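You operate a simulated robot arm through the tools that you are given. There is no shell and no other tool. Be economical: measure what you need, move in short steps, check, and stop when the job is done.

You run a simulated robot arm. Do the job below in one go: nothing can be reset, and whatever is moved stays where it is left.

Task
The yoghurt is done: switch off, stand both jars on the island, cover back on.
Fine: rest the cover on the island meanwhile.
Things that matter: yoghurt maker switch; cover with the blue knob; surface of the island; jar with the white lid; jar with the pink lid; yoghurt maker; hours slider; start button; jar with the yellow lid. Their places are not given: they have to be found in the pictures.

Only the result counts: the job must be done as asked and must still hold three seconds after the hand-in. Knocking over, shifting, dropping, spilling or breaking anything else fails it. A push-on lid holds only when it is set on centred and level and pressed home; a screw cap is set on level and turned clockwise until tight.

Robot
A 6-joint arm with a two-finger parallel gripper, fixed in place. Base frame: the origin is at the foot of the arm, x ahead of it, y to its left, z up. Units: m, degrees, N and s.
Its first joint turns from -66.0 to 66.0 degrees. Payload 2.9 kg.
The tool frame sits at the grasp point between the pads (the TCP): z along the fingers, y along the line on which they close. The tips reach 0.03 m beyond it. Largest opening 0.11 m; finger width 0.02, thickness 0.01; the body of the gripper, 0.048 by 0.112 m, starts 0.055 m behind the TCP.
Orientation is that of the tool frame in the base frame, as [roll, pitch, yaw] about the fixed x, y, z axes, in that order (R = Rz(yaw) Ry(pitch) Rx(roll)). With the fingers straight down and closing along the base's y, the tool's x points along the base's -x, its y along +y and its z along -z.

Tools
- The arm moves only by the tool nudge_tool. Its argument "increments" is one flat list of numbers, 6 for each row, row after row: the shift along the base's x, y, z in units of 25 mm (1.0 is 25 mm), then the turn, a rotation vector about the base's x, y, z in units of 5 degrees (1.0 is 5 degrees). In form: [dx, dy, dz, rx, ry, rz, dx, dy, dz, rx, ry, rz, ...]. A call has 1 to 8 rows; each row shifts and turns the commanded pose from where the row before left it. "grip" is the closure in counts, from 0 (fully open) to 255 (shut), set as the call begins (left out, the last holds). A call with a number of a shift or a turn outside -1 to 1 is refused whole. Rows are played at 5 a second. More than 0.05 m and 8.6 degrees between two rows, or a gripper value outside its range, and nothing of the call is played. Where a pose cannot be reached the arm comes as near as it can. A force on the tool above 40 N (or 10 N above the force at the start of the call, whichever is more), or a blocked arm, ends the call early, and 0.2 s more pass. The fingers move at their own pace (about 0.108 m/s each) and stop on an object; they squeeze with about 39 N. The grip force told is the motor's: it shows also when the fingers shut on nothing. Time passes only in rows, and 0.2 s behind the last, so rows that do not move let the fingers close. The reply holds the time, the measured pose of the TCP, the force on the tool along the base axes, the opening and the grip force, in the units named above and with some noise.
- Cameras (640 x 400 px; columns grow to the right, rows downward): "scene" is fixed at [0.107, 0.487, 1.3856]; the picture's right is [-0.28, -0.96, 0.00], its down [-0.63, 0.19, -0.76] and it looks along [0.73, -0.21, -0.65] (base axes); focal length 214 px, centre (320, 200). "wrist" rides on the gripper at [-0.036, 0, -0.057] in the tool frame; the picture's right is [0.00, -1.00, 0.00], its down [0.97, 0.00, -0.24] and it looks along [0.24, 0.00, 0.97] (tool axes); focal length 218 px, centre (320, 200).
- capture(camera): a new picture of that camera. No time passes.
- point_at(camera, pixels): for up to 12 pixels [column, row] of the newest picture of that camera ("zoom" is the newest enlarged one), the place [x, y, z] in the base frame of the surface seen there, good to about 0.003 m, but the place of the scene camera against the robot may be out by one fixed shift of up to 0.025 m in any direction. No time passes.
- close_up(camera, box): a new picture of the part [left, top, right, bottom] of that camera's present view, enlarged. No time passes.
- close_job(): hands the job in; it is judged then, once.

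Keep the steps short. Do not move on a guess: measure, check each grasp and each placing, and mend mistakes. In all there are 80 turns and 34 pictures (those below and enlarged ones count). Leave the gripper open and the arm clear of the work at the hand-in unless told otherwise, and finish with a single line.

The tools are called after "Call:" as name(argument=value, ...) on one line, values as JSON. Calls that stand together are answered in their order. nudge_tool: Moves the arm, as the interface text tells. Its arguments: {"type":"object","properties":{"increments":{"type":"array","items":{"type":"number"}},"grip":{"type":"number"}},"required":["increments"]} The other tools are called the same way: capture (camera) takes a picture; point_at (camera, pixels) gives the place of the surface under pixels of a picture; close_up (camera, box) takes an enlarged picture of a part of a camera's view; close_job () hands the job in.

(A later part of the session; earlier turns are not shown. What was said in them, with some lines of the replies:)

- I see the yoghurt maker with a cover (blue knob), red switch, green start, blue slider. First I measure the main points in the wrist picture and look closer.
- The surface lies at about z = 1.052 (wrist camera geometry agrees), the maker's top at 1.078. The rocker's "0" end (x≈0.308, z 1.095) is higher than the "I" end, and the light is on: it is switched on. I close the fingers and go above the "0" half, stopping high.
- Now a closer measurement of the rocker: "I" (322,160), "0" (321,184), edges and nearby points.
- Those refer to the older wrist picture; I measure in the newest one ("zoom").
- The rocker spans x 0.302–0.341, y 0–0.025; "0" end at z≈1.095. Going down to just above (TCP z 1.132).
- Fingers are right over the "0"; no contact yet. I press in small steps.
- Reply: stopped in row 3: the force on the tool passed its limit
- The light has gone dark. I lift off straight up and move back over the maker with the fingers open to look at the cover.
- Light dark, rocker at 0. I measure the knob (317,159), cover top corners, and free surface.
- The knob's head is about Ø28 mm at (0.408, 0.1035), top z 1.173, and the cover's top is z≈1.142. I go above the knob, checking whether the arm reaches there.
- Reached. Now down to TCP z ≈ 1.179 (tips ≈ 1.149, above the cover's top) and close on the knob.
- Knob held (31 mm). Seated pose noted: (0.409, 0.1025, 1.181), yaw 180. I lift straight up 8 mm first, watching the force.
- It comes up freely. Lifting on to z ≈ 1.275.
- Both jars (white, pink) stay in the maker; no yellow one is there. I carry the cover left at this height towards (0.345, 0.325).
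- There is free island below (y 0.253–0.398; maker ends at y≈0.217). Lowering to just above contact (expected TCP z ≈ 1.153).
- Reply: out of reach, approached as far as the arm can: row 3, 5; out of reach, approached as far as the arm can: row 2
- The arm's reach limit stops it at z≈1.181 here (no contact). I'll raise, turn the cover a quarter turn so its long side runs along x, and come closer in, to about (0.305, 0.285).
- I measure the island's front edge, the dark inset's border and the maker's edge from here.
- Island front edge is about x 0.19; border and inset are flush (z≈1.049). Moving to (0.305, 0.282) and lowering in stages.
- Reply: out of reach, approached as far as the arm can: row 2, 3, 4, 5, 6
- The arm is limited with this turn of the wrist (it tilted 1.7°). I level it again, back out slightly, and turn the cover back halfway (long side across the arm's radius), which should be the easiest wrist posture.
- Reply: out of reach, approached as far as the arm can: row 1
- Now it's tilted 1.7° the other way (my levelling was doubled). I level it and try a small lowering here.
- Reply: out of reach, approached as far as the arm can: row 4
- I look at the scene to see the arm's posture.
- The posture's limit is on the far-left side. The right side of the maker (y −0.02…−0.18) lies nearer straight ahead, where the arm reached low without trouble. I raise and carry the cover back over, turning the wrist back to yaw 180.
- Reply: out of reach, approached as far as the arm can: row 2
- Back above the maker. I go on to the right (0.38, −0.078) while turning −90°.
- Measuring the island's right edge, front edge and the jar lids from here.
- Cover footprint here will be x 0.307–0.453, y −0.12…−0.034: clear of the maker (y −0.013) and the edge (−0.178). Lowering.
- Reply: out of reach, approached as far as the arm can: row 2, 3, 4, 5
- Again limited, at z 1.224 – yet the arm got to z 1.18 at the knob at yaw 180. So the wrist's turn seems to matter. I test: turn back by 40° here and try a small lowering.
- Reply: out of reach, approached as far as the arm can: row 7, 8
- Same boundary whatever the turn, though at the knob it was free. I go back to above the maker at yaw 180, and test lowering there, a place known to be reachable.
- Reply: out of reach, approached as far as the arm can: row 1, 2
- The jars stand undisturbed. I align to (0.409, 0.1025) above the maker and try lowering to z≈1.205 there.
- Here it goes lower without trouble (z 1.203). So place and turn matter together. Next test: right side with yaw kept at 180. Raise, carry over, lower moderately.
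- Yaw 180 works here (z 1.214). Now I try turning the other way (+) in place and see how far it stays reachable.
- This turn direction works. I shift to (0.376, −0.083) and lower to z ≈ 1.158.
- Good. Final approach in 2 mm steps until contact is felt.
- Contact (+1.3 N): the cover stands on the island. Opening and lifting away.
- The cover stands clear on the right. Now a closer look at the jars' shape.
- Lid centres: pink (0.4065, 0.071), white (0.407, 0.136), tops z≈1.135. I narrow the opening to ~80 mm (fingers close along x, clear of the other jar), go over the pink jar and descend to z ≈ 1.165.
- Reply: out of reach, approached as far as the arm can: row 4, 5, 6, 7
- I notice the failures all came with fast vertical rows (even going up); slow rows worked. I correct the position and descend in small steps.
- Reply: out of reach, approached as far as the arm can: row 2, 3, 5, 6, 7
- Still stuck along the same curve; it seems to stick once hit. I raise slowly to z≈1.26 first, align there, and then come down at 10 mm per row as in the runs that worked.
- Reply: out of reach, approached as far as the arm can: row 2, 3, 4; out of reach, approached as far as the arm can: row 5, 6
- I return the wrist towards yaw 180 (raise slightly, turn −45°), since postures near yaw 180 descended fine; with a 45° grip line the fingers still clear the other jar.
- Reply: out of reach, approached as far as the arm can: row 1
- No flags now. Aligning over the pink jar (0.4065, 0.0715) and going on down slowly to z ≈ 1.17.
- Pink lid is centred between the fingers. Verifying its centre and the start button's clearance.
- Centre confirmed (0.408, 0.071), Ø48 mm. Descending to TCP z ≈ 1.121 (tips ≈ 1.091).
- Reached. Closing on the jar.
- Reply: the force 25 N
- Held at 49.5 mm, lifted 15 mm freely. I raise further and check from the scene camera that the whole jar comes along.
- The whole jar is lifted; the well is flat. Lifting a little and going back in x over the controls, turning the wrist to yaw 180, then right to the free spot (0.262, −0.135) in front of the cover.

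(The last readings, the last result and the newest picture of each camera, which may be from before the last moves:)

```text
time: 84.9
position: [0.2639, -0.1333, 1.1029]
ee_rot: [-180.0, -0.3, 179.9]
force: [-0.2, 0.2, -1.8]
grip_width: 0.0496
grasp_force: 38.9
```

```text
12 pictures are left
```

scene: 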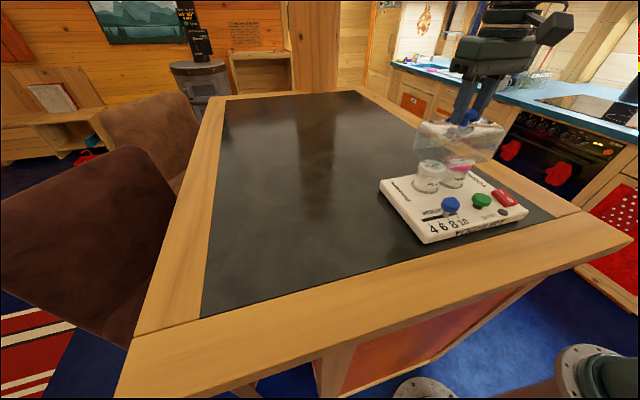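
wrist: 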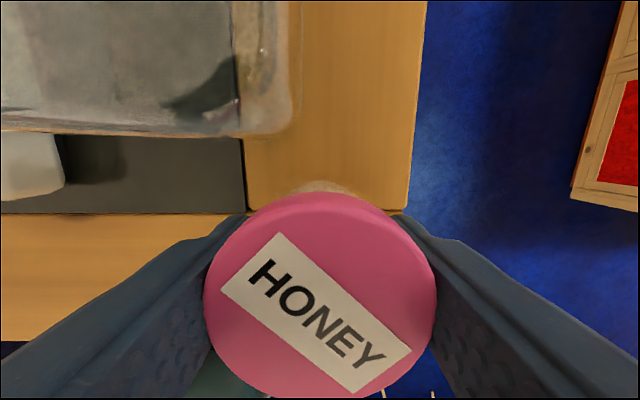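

All clear around it. Slow final lowering to the surface.

Call:
nudge_tool(increments=[0, 0, -0.16, 0, 0, 0, 0, 0, -0.12, 0, 0, 0, 0, 0, -0.08, 0, 0, 0, 0, 0, -0.08, 0, 0, 0, 0, 0, 0, 0, 0, 0])

```text
time: 86.1
position: [0.2624, -0.1339, 1.0906]
ee_rot: [-180.0, -0.3, 179.9]
force: [0.6, -0.3, -0.5]
grip_width: 0.0494
grasp_force: 39.5
```

Call:
nudge_tool(increments=[0, 0, -0.06, 0, 0, 0, 0, 0, -0.06, 0, 0, 0, 0, 0, 0, 0, 0, 0])

```text
time: 86.9
position: [0.2634, -0.135, 1.087]
ee_rot: [-179.9, -0.3, 179.8]
force: [0.8, -0.5, -0.9]
grip_width: 0.0497
grasp_force: 38.9
```

Call:
nudge_tool(increments=[0, 0, -0.05, 0, 0, 0, 0, 0, -0.05, 0, 0, 0, 0, 0, 0, 0, 0, 0])

```text
time: 87.7
position: [0.263, -0.1346, 1.0859]
ee_rot: [-179.9, -0.1, 179.9]
force: [-3.6, 5.3, 25.1]
grip_width: 0.0497
grasp_force: 39.2
```

Firm contact (25 N). I relieve 1 mm, open to ~68 mm, and rise slowly.

Call:
nudge_tool(increments=[0, 0, 0.05, 0, 0, 0, 0, 0, 0, 0, 0, 0])

Call:
nudge_tool(increments=[0, 0, 0, 0, 0, 0, 0, 0, 0, 0, 0, 0, 0, 0, 0.4, 0, 0, 0, 0, 0, 0.4, 0, 0, 0, 0, 0, 0.5, 0, 0, 0, 0, 0, 0.5, 0, 0, 0, 0, 0, 0.5, 0, 0, 0, 0, 0, 0.5, 0, 0, 0], grip=97)

Call:
nudge_tool(increments=[0, 0.5, 0.4, 0, 0, 0, 0, 0.7, 0.4, 0, 0, 1, 0, 0.8, 0.4, 0, 0, 1, 0, 0.8, 0.3, 0, 0, 1, 0, 0.8, 0, 0, 0, 1, 0, 0.8, 0, 0, 0, 1, 0, 0.8, 0, 0, 0, 1, 0, 0, 0, 0, 0, 0])

Call:
close_up(camera="scene", box=[370, 100, 640, 268])

```text
time: 88.3
position: [0.2638, -0.1334, 1.0858]
ee_rot: [180.0, -0.3, 179.9]
force: [3.5, -0.4, 7.0]
grip_width: 0.0495
grasp_force: 38.8
```

```text
time: 90.1
position: [0.262, -0.132, 1.157]
ee_rot: [179.9, -0.3, 179.8]
force: [-0.3, -0.1, 0.0]
grip_width: 0.0682
grasp_force: 0.0
```

```text
time: 91.9
position: [0.2637, -0.0048, 1.1947]
ee_rot: [-180.0, -0.3, -149.9]
force: [0.2, 0.3, 0.6]
grip_width: 0.0682
grasp_force: 0.0
```

```text
2.37 times, centred on (505, 184) of scene
```

zoom: 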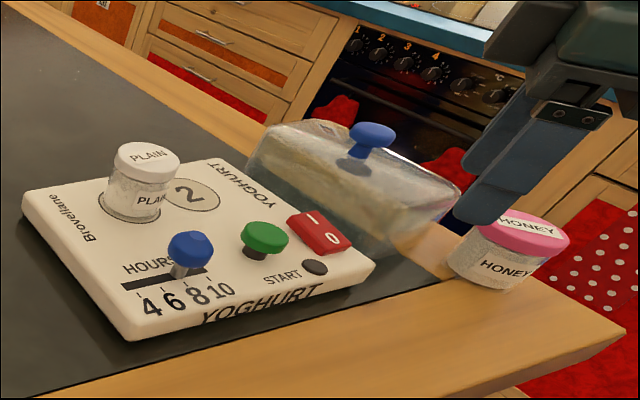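

Pink jar stands well. Now to the white jar at (0.408, 0.1385), with wrist yaw −150, at this height in modest steps.

Call:
nudge_tool(increments=[0.5, 0.6, 0, 0, 0, 0, 0.5, 0.6, 0, 0, 0, 0, 0.5, 0.6, 0, 0, 0, 0, 0.5, 0.6, 0, 0, 0, 0, 0.5, 0.6, 0, 0, 0, 0, 0.5, 0.6, 0, 0, 0, 0, 0.5, 0.6, 0, 0, 0, 0, 0.5, 0.6, 0, 0, 0, 0])

Call:
nudge_tool(increments=[0.45, 0.24, 0, 0, 0, 0, 0.45, 0.24, 0, 0, 0, 0, 0.45, 0.24, 0, 0, 0, 0, 0.4, 0.2, 0, 0, 0, 0, 0, 0, 0, 0, 0, 0])

Call:
capture(camera="wrist")

```text
time: 93.7
position: [0.3628, 0.1137, 1.1936]
ee_rot: [180.0, -0.3, -150.1]
force: [0.2, -0.3, 0.2]
grip_width: 0.0683
grasp_force: 0.0
```

```text
time: 94.9
position: [0.4061, 0.1391, 1.1941]
ee_rot: [-180.0, -0.3, -150.1]
force: [-0.3, 0.2, -0.2]
grip_width: 0.068
grasp_force: 0.1
```

```text
10 pictures are left
```

wrist: 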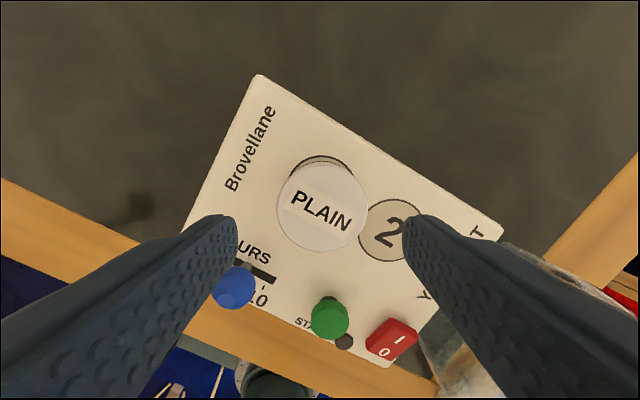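

Call:
point_at(camera="wrist", pixels=[[279, 208], [364, 208], [321, 166], [321, 248], [321, 208], [391, 229], [362, 229], [421, 229], [222, 217]])

```text
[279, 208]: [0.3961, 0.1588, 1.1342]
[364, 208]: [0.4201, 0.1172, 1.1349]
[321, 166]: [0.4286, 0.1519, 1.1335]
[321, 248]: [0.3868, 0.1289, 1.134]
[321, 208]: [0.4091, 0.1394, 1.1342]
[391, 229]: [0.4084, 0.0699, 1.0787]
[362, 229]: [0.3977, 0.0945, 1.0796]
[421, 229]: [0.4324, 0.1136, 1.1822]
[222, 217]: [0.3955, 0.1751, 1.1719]
```

Centre (0.408, 0.139); the arm is on it. Descending to z ≈ 1.119.

Call:
nudge_tool(increments=[0.06, 0, -0.37, 0, 0, 0, 0, 0, -0.37, 0, 0, 0, 0, 0, -0.37, 0, 0, 0, 0, 0, -0.37, 0, 0, 0, 0, 0, -0.37, 0, 0, 0, 0, 0, -0.37, 0, 0, 0, 0, 0, -0.37, 0, 0, 0, 0, 0, -0.37, 0, 0, 0])

```text
time: 96.7
position: [0.4068, 0.1383, 1.1201]
ee_rot: [-180.0, -0.4, -150.0]
force: [-0.1, 0.2, -0.1]
grip_width: 0.0682
grasp_force: 0.1
```

Closing on the jar, then lifting.

Call:
nudge_tool(increments=[0, 0, 0, 0, 0, 0, 0, 0, 0, 0, 0, 0, 0, 0, 0, 0, 0, 0], grip=255)

Call:
nudge_tool(increments=[0, 0, 0.25, 0, 0, 0, 0, 0, 0.3, 0, 0, 0, 0, 0, 0.35, 0, 0, 0, 0, 0, 0.35, 0, 0, 0, 0, 0, 0.35, 0, 0, 0, 0, 0, 0.35, 0, 0, 0, 0, 0, 0.35, 0, 0, 0, 0, 0, 0.3, 0, 0, 0])

Call:
close_up(camera="scene", box=[370, 100, 640, 268])

```text
time: 97.5
position: [0.4069, 0.1383, 1.1219]
ee_rot: [-180.0, -0.3, -150.1]
force: [-0.3, -1.2, 0.1]
grip_width: 0.0512
grasp_force: 39.1
```

```text
time: 99.3
position: [0.4072, 0.1388, 1.1849]
ee_rot: [180.0, -0.3, -150.1]
force: [0.6, -0.1, -1.5]
grip_width: 0.0507
grasp_force: 38.8
```

```text
2.37 times, centred on (505, 184) of scene
```

zoom: 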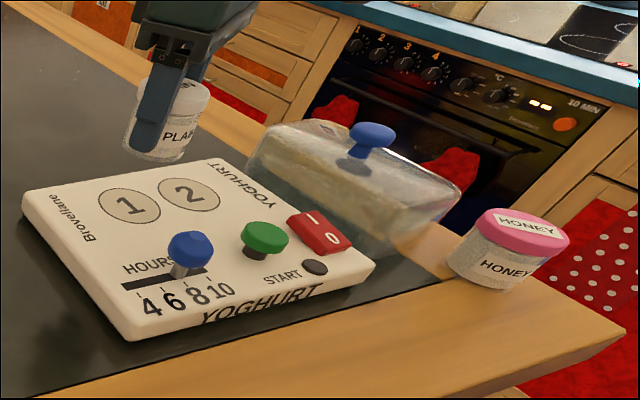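

White jar lifted whole. Carrying it the same way to (0.26, −0.05), yaw 180.

Call:
nudge_tool(increments=[-0.5, -0.25, 0.2, 0, 0, 0, -0.6, -0.25, 0, 0, 0, 0, -0.7, -0.25, 0, 0, 0, -1, -0.8, -0.25, 0, 0, 0, -1, -0.8, -0.25, 0, 0, 0, -1, -0.8, -0.25, 0, 0, 0, -1, -0.8, -0.25, 0, 0, 0, -1, -0.8, -0.25, 0, 0, 0, -1])

Call:
nudge_tool(increments=[0, -0.8, 0, 0, 0, 0, 0, -0.8, 0, 0, 0, 0, 0, -0.8, 0, 0, 0, 0, 0, -0.8, 0, 0, 0, 0, 0, -0.8, 0, 0, 0, 0, 0, -0.8, 0, 0, 0, 0, 0, -0.75, 0, 0, 0, 0, 0, 0, 0, 0, 0, 0])

```text
time: 101.1
position: [0.2616, 0.0899, 1.1898]
ee_rot: [180.0, -0.2, 179.8]
force: [-0.2, -0.5, -1.5]
grip_width: 0.0509
grasp_force: 39.8
```

```text
time: 102.9
position: [0.2636, -0.0491, 1.1891]
ee_rot: [-179.9, -0.3, 179.9]
force: [-0.4, 0.2, -0.5]
grip_width: 0.051
grasp_force: 38.8
```

Small shift to (0.257, −0.053) to keep clear of the maker's corner, then lowering to z ≈ 1.10.

Call:
nudge_tool(increments=[-0.26, -0.16, 0, 0, 0, 0, 0, 0, -0.5, 0, 0, 0, 0, 0, -0.5, 0, 0, 0, 0, 0, -0.5, 0, 0, 0, 0, 0, -0.5, 0, 0, 0, 0, 0, -0.5, 0, 0, 0, 0, 0, -0.5, 0, 0, 0, 0, 0, -0.4, 0, 0, 0])

Call:
capture(camera="wrist")

```text
time: 104.7
position: [0.2564, -0.0535, 1.1048]
ee_rot: [-180.0, -0.3, 179.9]
force: [-0.2, 1.1, -1.9]
grip_width: 0.051
grasp_force: 38.6
```

```text
8 pictures are left
```

wrist: 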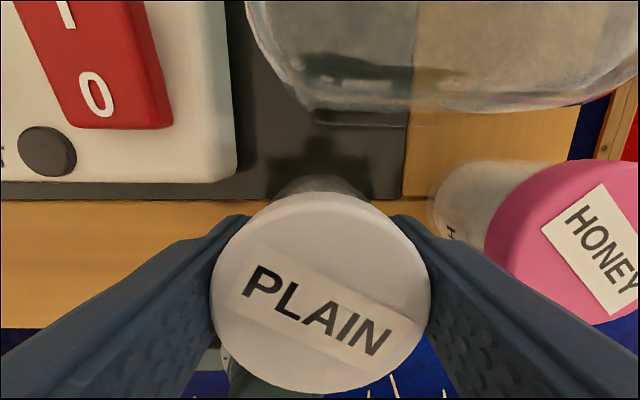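

Clear on all sides. Slow lowering to contact (expected ≈ 1.091).

Call:
nudge_tool(increments=[0, 0, -0.14, 0, 0, 0, 0, 0, -0.12, 0, 0, 0, 0, 0, -0.1, 0, 0, 0, 0, 0, -0.06, 0, 0, 0, 0, 0, 0, 0, 0, 0])

Call:
nudge_tool(increments=[0, 0, -0.05, 0, 0, 0, 0, 0, -0.04, 0, 0, 0, 0, 0, 0, 0, 0, 0])

```text
time: 105.9
position: [0.2569, -0.0531, 1.0952]
ee_rot: [-180.0, -0.2, 179.9]
force: [0.5, -0.9, -1.0]
grip_width: 0.0508
grasp_force: 39.3
```

```text
time: 106.7
position: [0.2562, -0.0528, 1.0919]
ee_rot: [-179.9, -0.2, 179.9]
force: [-0.2, 0.3, -2.1]
grip_width: 0.0507
grasp_force: 39.2
```

Call:
nudge_tool(increments=[0, 0, -0.04, 0, 0, 0, 0, 0, -0.04, 0, 0, 0, 0, 0, 0, 0, 0, 0])

```text
time: 107.5
position: [0.2562, -0.0535, 1.0907]
ee_rot: [-179.9, -0.4, 179.9]
force: [0.2, -0.3, -0.9]
grip_width: 0.0507
grasp_force: 39.4
```

Call:
nudge_tool(increments=[0, 0, -0.04, 0, 0, 0, 0, 0, -0.04, 0, 0, 0, 0, 0, 0, 0, 0, 0])

```text
time: 108.3
position: [0.2561, -0.0524, 1.0901]
ee_rot: [-179.8, -0.1, 179.8]
force: [-4.3, 2.3, 24.0]
grip_width: 0.0511
grasp_force: 39.1
```

Contact (24 N). Relieve, open to ~68 mm, rise straight up.

Call:
nudge_tool(increments=[0, 0, 0.05, 0, 0, 0, 0, 0, 0, 0, 0, 0])

Call:
nudge_tool(increments=[0, 0, 0, 0, 0, 0, 0, 0, 0, 0, 0, 0, 0, 0, 0.4, 0, 0, 0, 0, 0, 0.4, 0, 0, 0, 0, 0, 0.5, 0, 0, 0, 0, 0, 0.5, 0, 0, 0, 0, 0, 0.5, 0, 0, 0, 0, 0, 0.5, 0, 0, 0], grip=97)

Call:
nudge_tool(increments=[0, 0, 0.5, 0, 0, 0, 0, 0, 0.5, 0, 0, 0, 0.3, -0.1, 0.4, 0, 0, 1, 0.3, -0.1, 0.3, 0, 0, 1, 0.3, -0.1, 0, 0, 0, 1, 0.3, -0.1, 0, 0, 0, 1, 0.3, -0.1, 0, 0, 0, 1, 0, 0, 0, 0, 0, 1])

Call:
nudge_tool(increments=[0.3, -0.1, 0, 0, 0, 1, 0.3, -0.1, 0, 0, 0, 1, 0.3, -0.1, 0, 0, 0, 1, 0.3, -0.1, 0, 0, 0, 1, 0.3, -0.1, 0, 0, 0, 1, 0.3, -0.1, 0, 0, 0, 1, 0.3, -0.1, 0, 0, 0, 1, 0.3, -0.1, 0, 0, 0, 1])

Call:
nudge_tool(increments=[0.2, 0, 0, 0, 0, 1, 0.2, 0, 0, 0, 0, 1, 0.2, 0, 0, 0, 0, 1, 0, 0, 0, 0, 0, 1, 0, 0, 0, 0, 0, 0])

Call:
capture(camera="wrist")

```text
time: 108.9
position: [0.2564, -0.0536, 1.0894]
ee_rot: [-179.9, -0.1, 179.9]
force: [1.8, -3.5, 8.0]
grip_width: 0.0506
grasp_force: 38.1
```

```text
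time: 110.7
position: [0.2546, -0.0522, 1.1597]
ee_rot: [179.9, -0.2, 179.9]
force: [0.3, -0.5, -1.2]
grip_width: 0.0683
grasp_force: 0.0
```

```text
time: 112.5
position: [0.2946, -0.0664, 1.203]
ee_rot: [-180.0, -0.3, -150.0]
force: [-0.3, 0.6, -0.4]
grip_width: 0.0682
grasp_force: 0.1
```

```text
time: 114.3
position: [0.3546, -0.0864, 1.2023]
ee_rot: [180.0, -0.3, -110.1]
force: [-0.7, -0.2, 0.0]
grip_width: 0.068
grasp_force: 0.1
```

```text
time: 115.5
position: [0.3693, -0.0855, 1.2026]
ee_rot: [-180.0, -0.3, -90.0]
force: [0.4, 0.2, 0.2]
grip_width: 0.0679
grasp_force: 0.0
```

```text
7 pictures are left
```

wrist: 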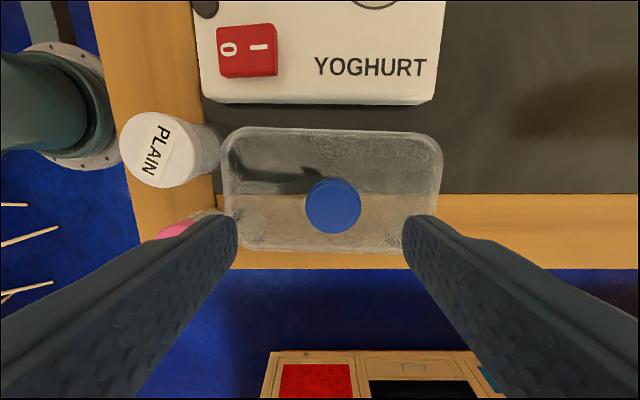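

Both jars stand; the cover is in place. I measure its knob (333,206).

Call:
point_at(camera="wrist", pixels=[[333, 206], [308, 206], [359, 206], [333, 182], [333, 231], [235, 133], [430, 140]])

```text
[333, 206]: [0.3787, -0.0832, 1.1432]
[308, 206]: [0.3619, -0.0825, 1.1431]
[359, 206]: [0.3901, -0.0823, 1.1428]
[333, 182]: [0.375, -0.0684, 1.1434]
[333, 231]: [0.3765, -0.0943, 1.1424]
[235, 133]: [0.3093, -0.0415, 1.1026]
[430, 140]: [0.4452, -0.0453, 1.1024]
```

Knob at (0.3765, −0.083), unchanged. Descend to z ≈ 1.151 and grip.

Call:
nudge_tool(increments=[0.29, 0.08, 0, 0, 0, 0, 0, 0, -0.35, 0, 0, 0, 0, 0, -0.35, 0, 0, 0, 0, 0, -0.35, 0, 0, 0, 0, 0, -0.35, 0, 0, 0, 0, 0, -0.35, 0, 0, 0, 0, 0, -0.3, 0, 0, 0, 0, 0, 0, 0, 0, 0])

Call:
nudge_tool(increments=[0, 0, 0, 0, 0, 0, 0, 0, 0, 0, 0, 0, 0, 0, 0, 0, 0, 0], grip=255)

Call:
nudge_tool(increments=[0, 0, 0.2, 0, 0, 0, 0, 0, 0.3, 0, 0, 0, 0, 0, 0.35, 0, 0, 0, 0, 0, 0.35, 0, 0, 0, 0, 0, 0.35, 0, 0, 0, 0, 0, 0.35, 0, 0, 0, 0, 0, 0.35, 0, 0, 0, 0, 0, 0.35, 0, 0, 0])

```text
time: 117.3
position: [0.3767, -0.0832, 1.1506]
ee_rot: [-180.0, -0.3, -90.2]
force: [1.1, 0.2, -0.2]
grip_width: 0.0679
grasp_force: 0.0
```

```text
time: 118.1
position: [0.3768, -0.0829, 1.1513]
ee_rot: [-179.9, -0.3, -90.0]
force: [0.0, -0.3, 0.4]
grip_width: 0.0305
grasp_force: 39.3
```

```text
time: 119.9
position: [0.3753, -0.0828, 1.2157]
ee_rot: [180.0, -0.2, -90.1]
force: [0.4, -0.4, -1.7]
grip_width: 0.0309
grasp_force: 38.7
```

Held and lifted. Raise a little more, turn back to yaw 180, and carry to above the maker.

Call:
nudge_tool(increments=[0, 0, 0.35, 0, 0, 0, 0, 0, 0.35, 0, 0, 0, 0, 0, 0.35, 0, 0, -1, 0, 0, 0.35, 0, 0, -1, 0, 0, 0, 0, 0, -1, 0, 0, 0, 0, 0, -1, 0, 0.1, 0, 0, 0, -1, 0, 0.2, 0, 0, 0, -1])

Call:
nudge_tool(increments=[0, 0.4, 0, 0, 0, -1, 0, 0.5, 0, 0, 0, -1, 0, 0.5, 0, 0, 0, -1, 0, 0.5, 0, 0, 0, -1, 0.1, 0.5, 0, 0, 0, -1, 0.1, 0.5, 0, 0, 0, -1, 0.1, 0.5, 0, 0, 0, -1, 0.1, 0.5, 0, 0, 0, -1])

Call:
nudge_tool(increments=[0.15, 0.5, 0, 0, 0, -1, 0.15, 0.5, 0, 0, 0, -1, 0.15, 0.5, 0, 0, 0, -1, 0.15, 0.5, 0, 0, 0, -1, 0.15, 0.5, 0, 0, 0, 0, 0.15, 0.5, 0, 0, 0, 0, 0.1, 0.24, 0, 0, 0, 0, 0, 0, 0, 0, 0, 0])

```text
time: 121.7
position: [0.377, -0.0769, 1.2507]
ee_rot: [-180.0, -0.3, -120.3]
force: [0.1, -0.1, -1.9]
grip_width: 0.0306
grasp_force: 39.0
```

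```text
time: 123.5
position: [0.3849, 0.0198, 1.2522]
ee_rot: [-180.0, -0.3, -160.2]
force: [-0.4, -0.5, -0.7]
grip_width: 0.0305
grasp_force: 38.9
```

```text
time: 125.3
position: [0.4128, 0.1019, 1.252]
ee_rot: [-180.0, -0.4, 179.9]
force: [-0.6, 0.3, -0.3]
grip_width: 0.0308
grasp_force: 38.9
```

Above the maker. Fine shift to (0.4085, 0.1025), then slow descent to z ≈ 1.19.

Call:
nudge_tool(increments=[-0.17, 0.02, 0, 0, 0, 0, 0, 0, -0.4, 0, 0, 0, 0, 0, -0.4, 0, 0, 0, 0, 0, -0.4, 0, 0, 0, 0, 0, -0.4, 0, 0, 0, 0, 0, -0.4, 0, 0, 0, 0, 0, -0.4, 0, 0, 0, 0, 0, 0, 0, 0, 0])

Call:
capture(camera="wrist")

```text
time: 127.1
position: [0.4072, 0.1034, 1.1916]
ee_rot: [179.9, -0.3, 179.9]
force: [-0.2, 0.1, -1.0]
grip_width: 0.0307
grasp_force: 39.2
```

```text
6 pictures are left
```

wrist: 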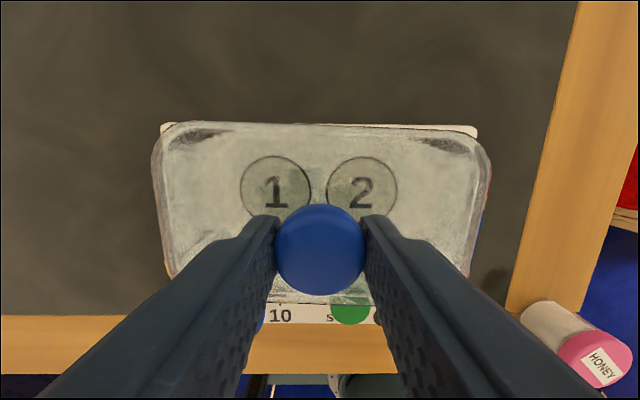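

The cover is slightly turned (top rim row 121 at left to 128 at right, ~1.3° clockwise). I correct the yaw by +1.3° and lower to z ≈ 1.183.

Call:
nudge_tool(increments=[0.02, -0.02, 0, 0, 0, 0.26, 0, 0, -0.12, 0, 0, 0, 0, 0, -0.12, 0, 0, 0, 0, 0, -0.08, 0, 0, 0, 0, 0, 0, 0, 0, 0])

Call:
nudge_tool(increments=[0, 0, -0.05, 0, 0, 0, 0, 0, -0.05, 0, 0, 0, 0, 0, 0, 0, 0, 0])

```text
time: 128.3
position: [0.409, 0.1022, 1.1838]
ee_rot: [179.9, -0.3, -178.8]
force: [0.0, 0.1, -0.9]
grip_width: 0.0314
grasp_force: 39.0
```

```text
time: 129.1
position: [0.4087, 0.1023, 1.1812]
ee_rot: [180.0, -0.3, -178.7]
force: [0.1, -0.8, -0.8]
grip_width: 0.031
grasp_force: 39.3
```

Call:
nudge_tool(increments=[0, 0, -0.05, 0, 0, 0, 0, 0, -0.05, 0, 0, 0, 0, 0, 0, 0, 0, 0])

Call:
capture(camera="wrist")

```text
time: 129.9
position: [0.4083, 0.1008, 1.1804]
ee_rot: [180.0, -0.1, -178.9]
force: [0.0, -8.3, 27.0]
grip_width: 0.0309
grasp_force: 38.8
```

```text
5 pictures are left
```

wrist: 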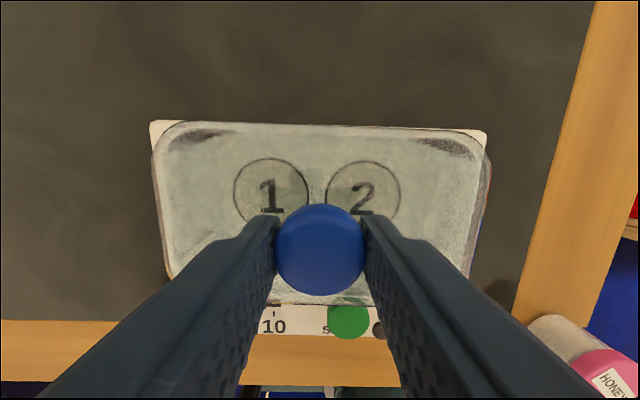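

Contact (27 N) at z 1.1805, the same height as at first, and the cover's rim is parallel to the maker's edge. Relieve 1 mm, open, and rise straight up slowly.

Call:
nudge_tool(increments=[0, 0.03, 0.05, 0, 0, 0, 0, 0, 0, 0, 0, 0])

Call:
nudge_tool(increments=[0, 0, 0, 0, 0, 0, 0, 0, 0, 0, 0, 0, 0, 0, 0, 0, 0, 0, 0, 0, 0.3, 0, 0, 0, 0, 0, 0.35, 0, 0, 0, 0, 0, 0.35, 0, 0, 0, 0, 0, 0.35, 0, 0, 0, 0, 0, 0.35, 0, 0, 0], grip=0)

Call:
nudge_tool(increments=[0, 0, 0.35, 0, 0, 0, -0.2, 0, 0.35, 0, 0, 0, -0.3, 0, 0.35, 0, 0, 0, -0.3, 0, 0.35, 0, 0, 0, -0.3, 0, 0.35, 0, 0, 0, -0.3, 0, 0.35, 0, 0, 0, 0, 0, 0.3, 0, 0, 0, 0, 0, 0, 0, 0, 0])

Call:
close_up(camera="scene", box=[370, 100, 640, 268])

Call:
capture(camera="wrist")

```text
time: 130.5
position: [0.4073, 0.1028, 1.1813]
ee_rot: [180.0, -0.3, -178.9]
force: [2.7, -5.3, 17.1]
grip_width: 0.0306
grasp_force: 39.4
```

```text
time: 132.3
position: [0.408, 0.1037, 1.2224]
ee_rot: [180.0, -0.3, -178.8]
force: [-0.5, 0.6, 0.1]
grip_width: 0.1104
grasp_force: 0.1
```

```text
time: 134.1
position: [0.3734, 0.1039, 1.2833]
ee_rot: [180.0, -0.3, -178.8]
force: [0.7, 0.8, -0.4]
grip_width: 0.1097
grasp_force: 0.0
```

```text
2.37 times, centred on (505, 184) of scene
```

zoom: 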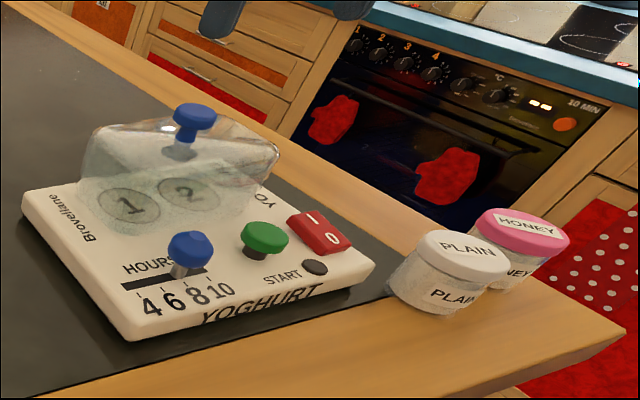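

```text
3 pictures are left
```

wrist: 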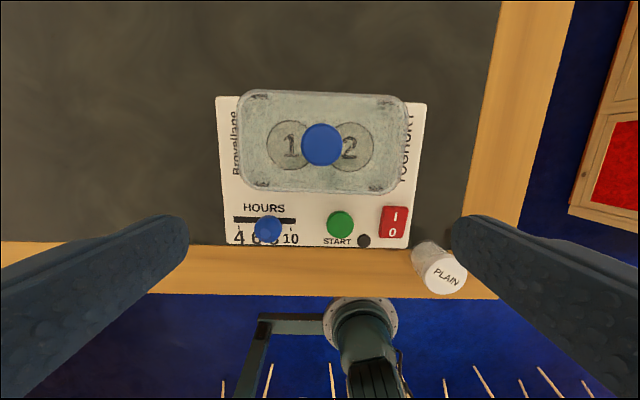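

Light dark, rocker at 0, slider unchanged, jars upright. I check the knob and the cover's corners for place and level.

Call:
point_at(camera="wrist", pixels=[[322, 145], [303, 145], [341, 145], [250, 100], [395, 104], [390, 180], [252, 175], [220, 100], [424, 106]])

```text
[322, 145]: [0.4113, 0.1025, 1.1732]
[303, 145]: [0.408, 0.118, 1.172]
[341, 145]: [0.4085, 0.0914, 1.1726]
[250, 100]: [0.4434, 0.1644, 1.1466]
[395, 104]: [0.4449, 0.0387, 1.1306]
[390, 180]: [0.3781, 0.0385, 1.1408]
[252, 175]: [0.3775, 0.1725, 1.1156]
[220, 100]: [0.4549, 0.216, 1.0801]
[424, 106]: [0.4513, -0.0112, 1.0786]
```

The knob is back at (0.410, 0.103, 1.173), the same height as before, so the cover is seated. The gripper is open and clear; handing in.

Call:
close_job()

```text
The job is handed in.
```

The yoghurt maker is switched off, both jars stand upright on the island, and the cover is back on the maker.
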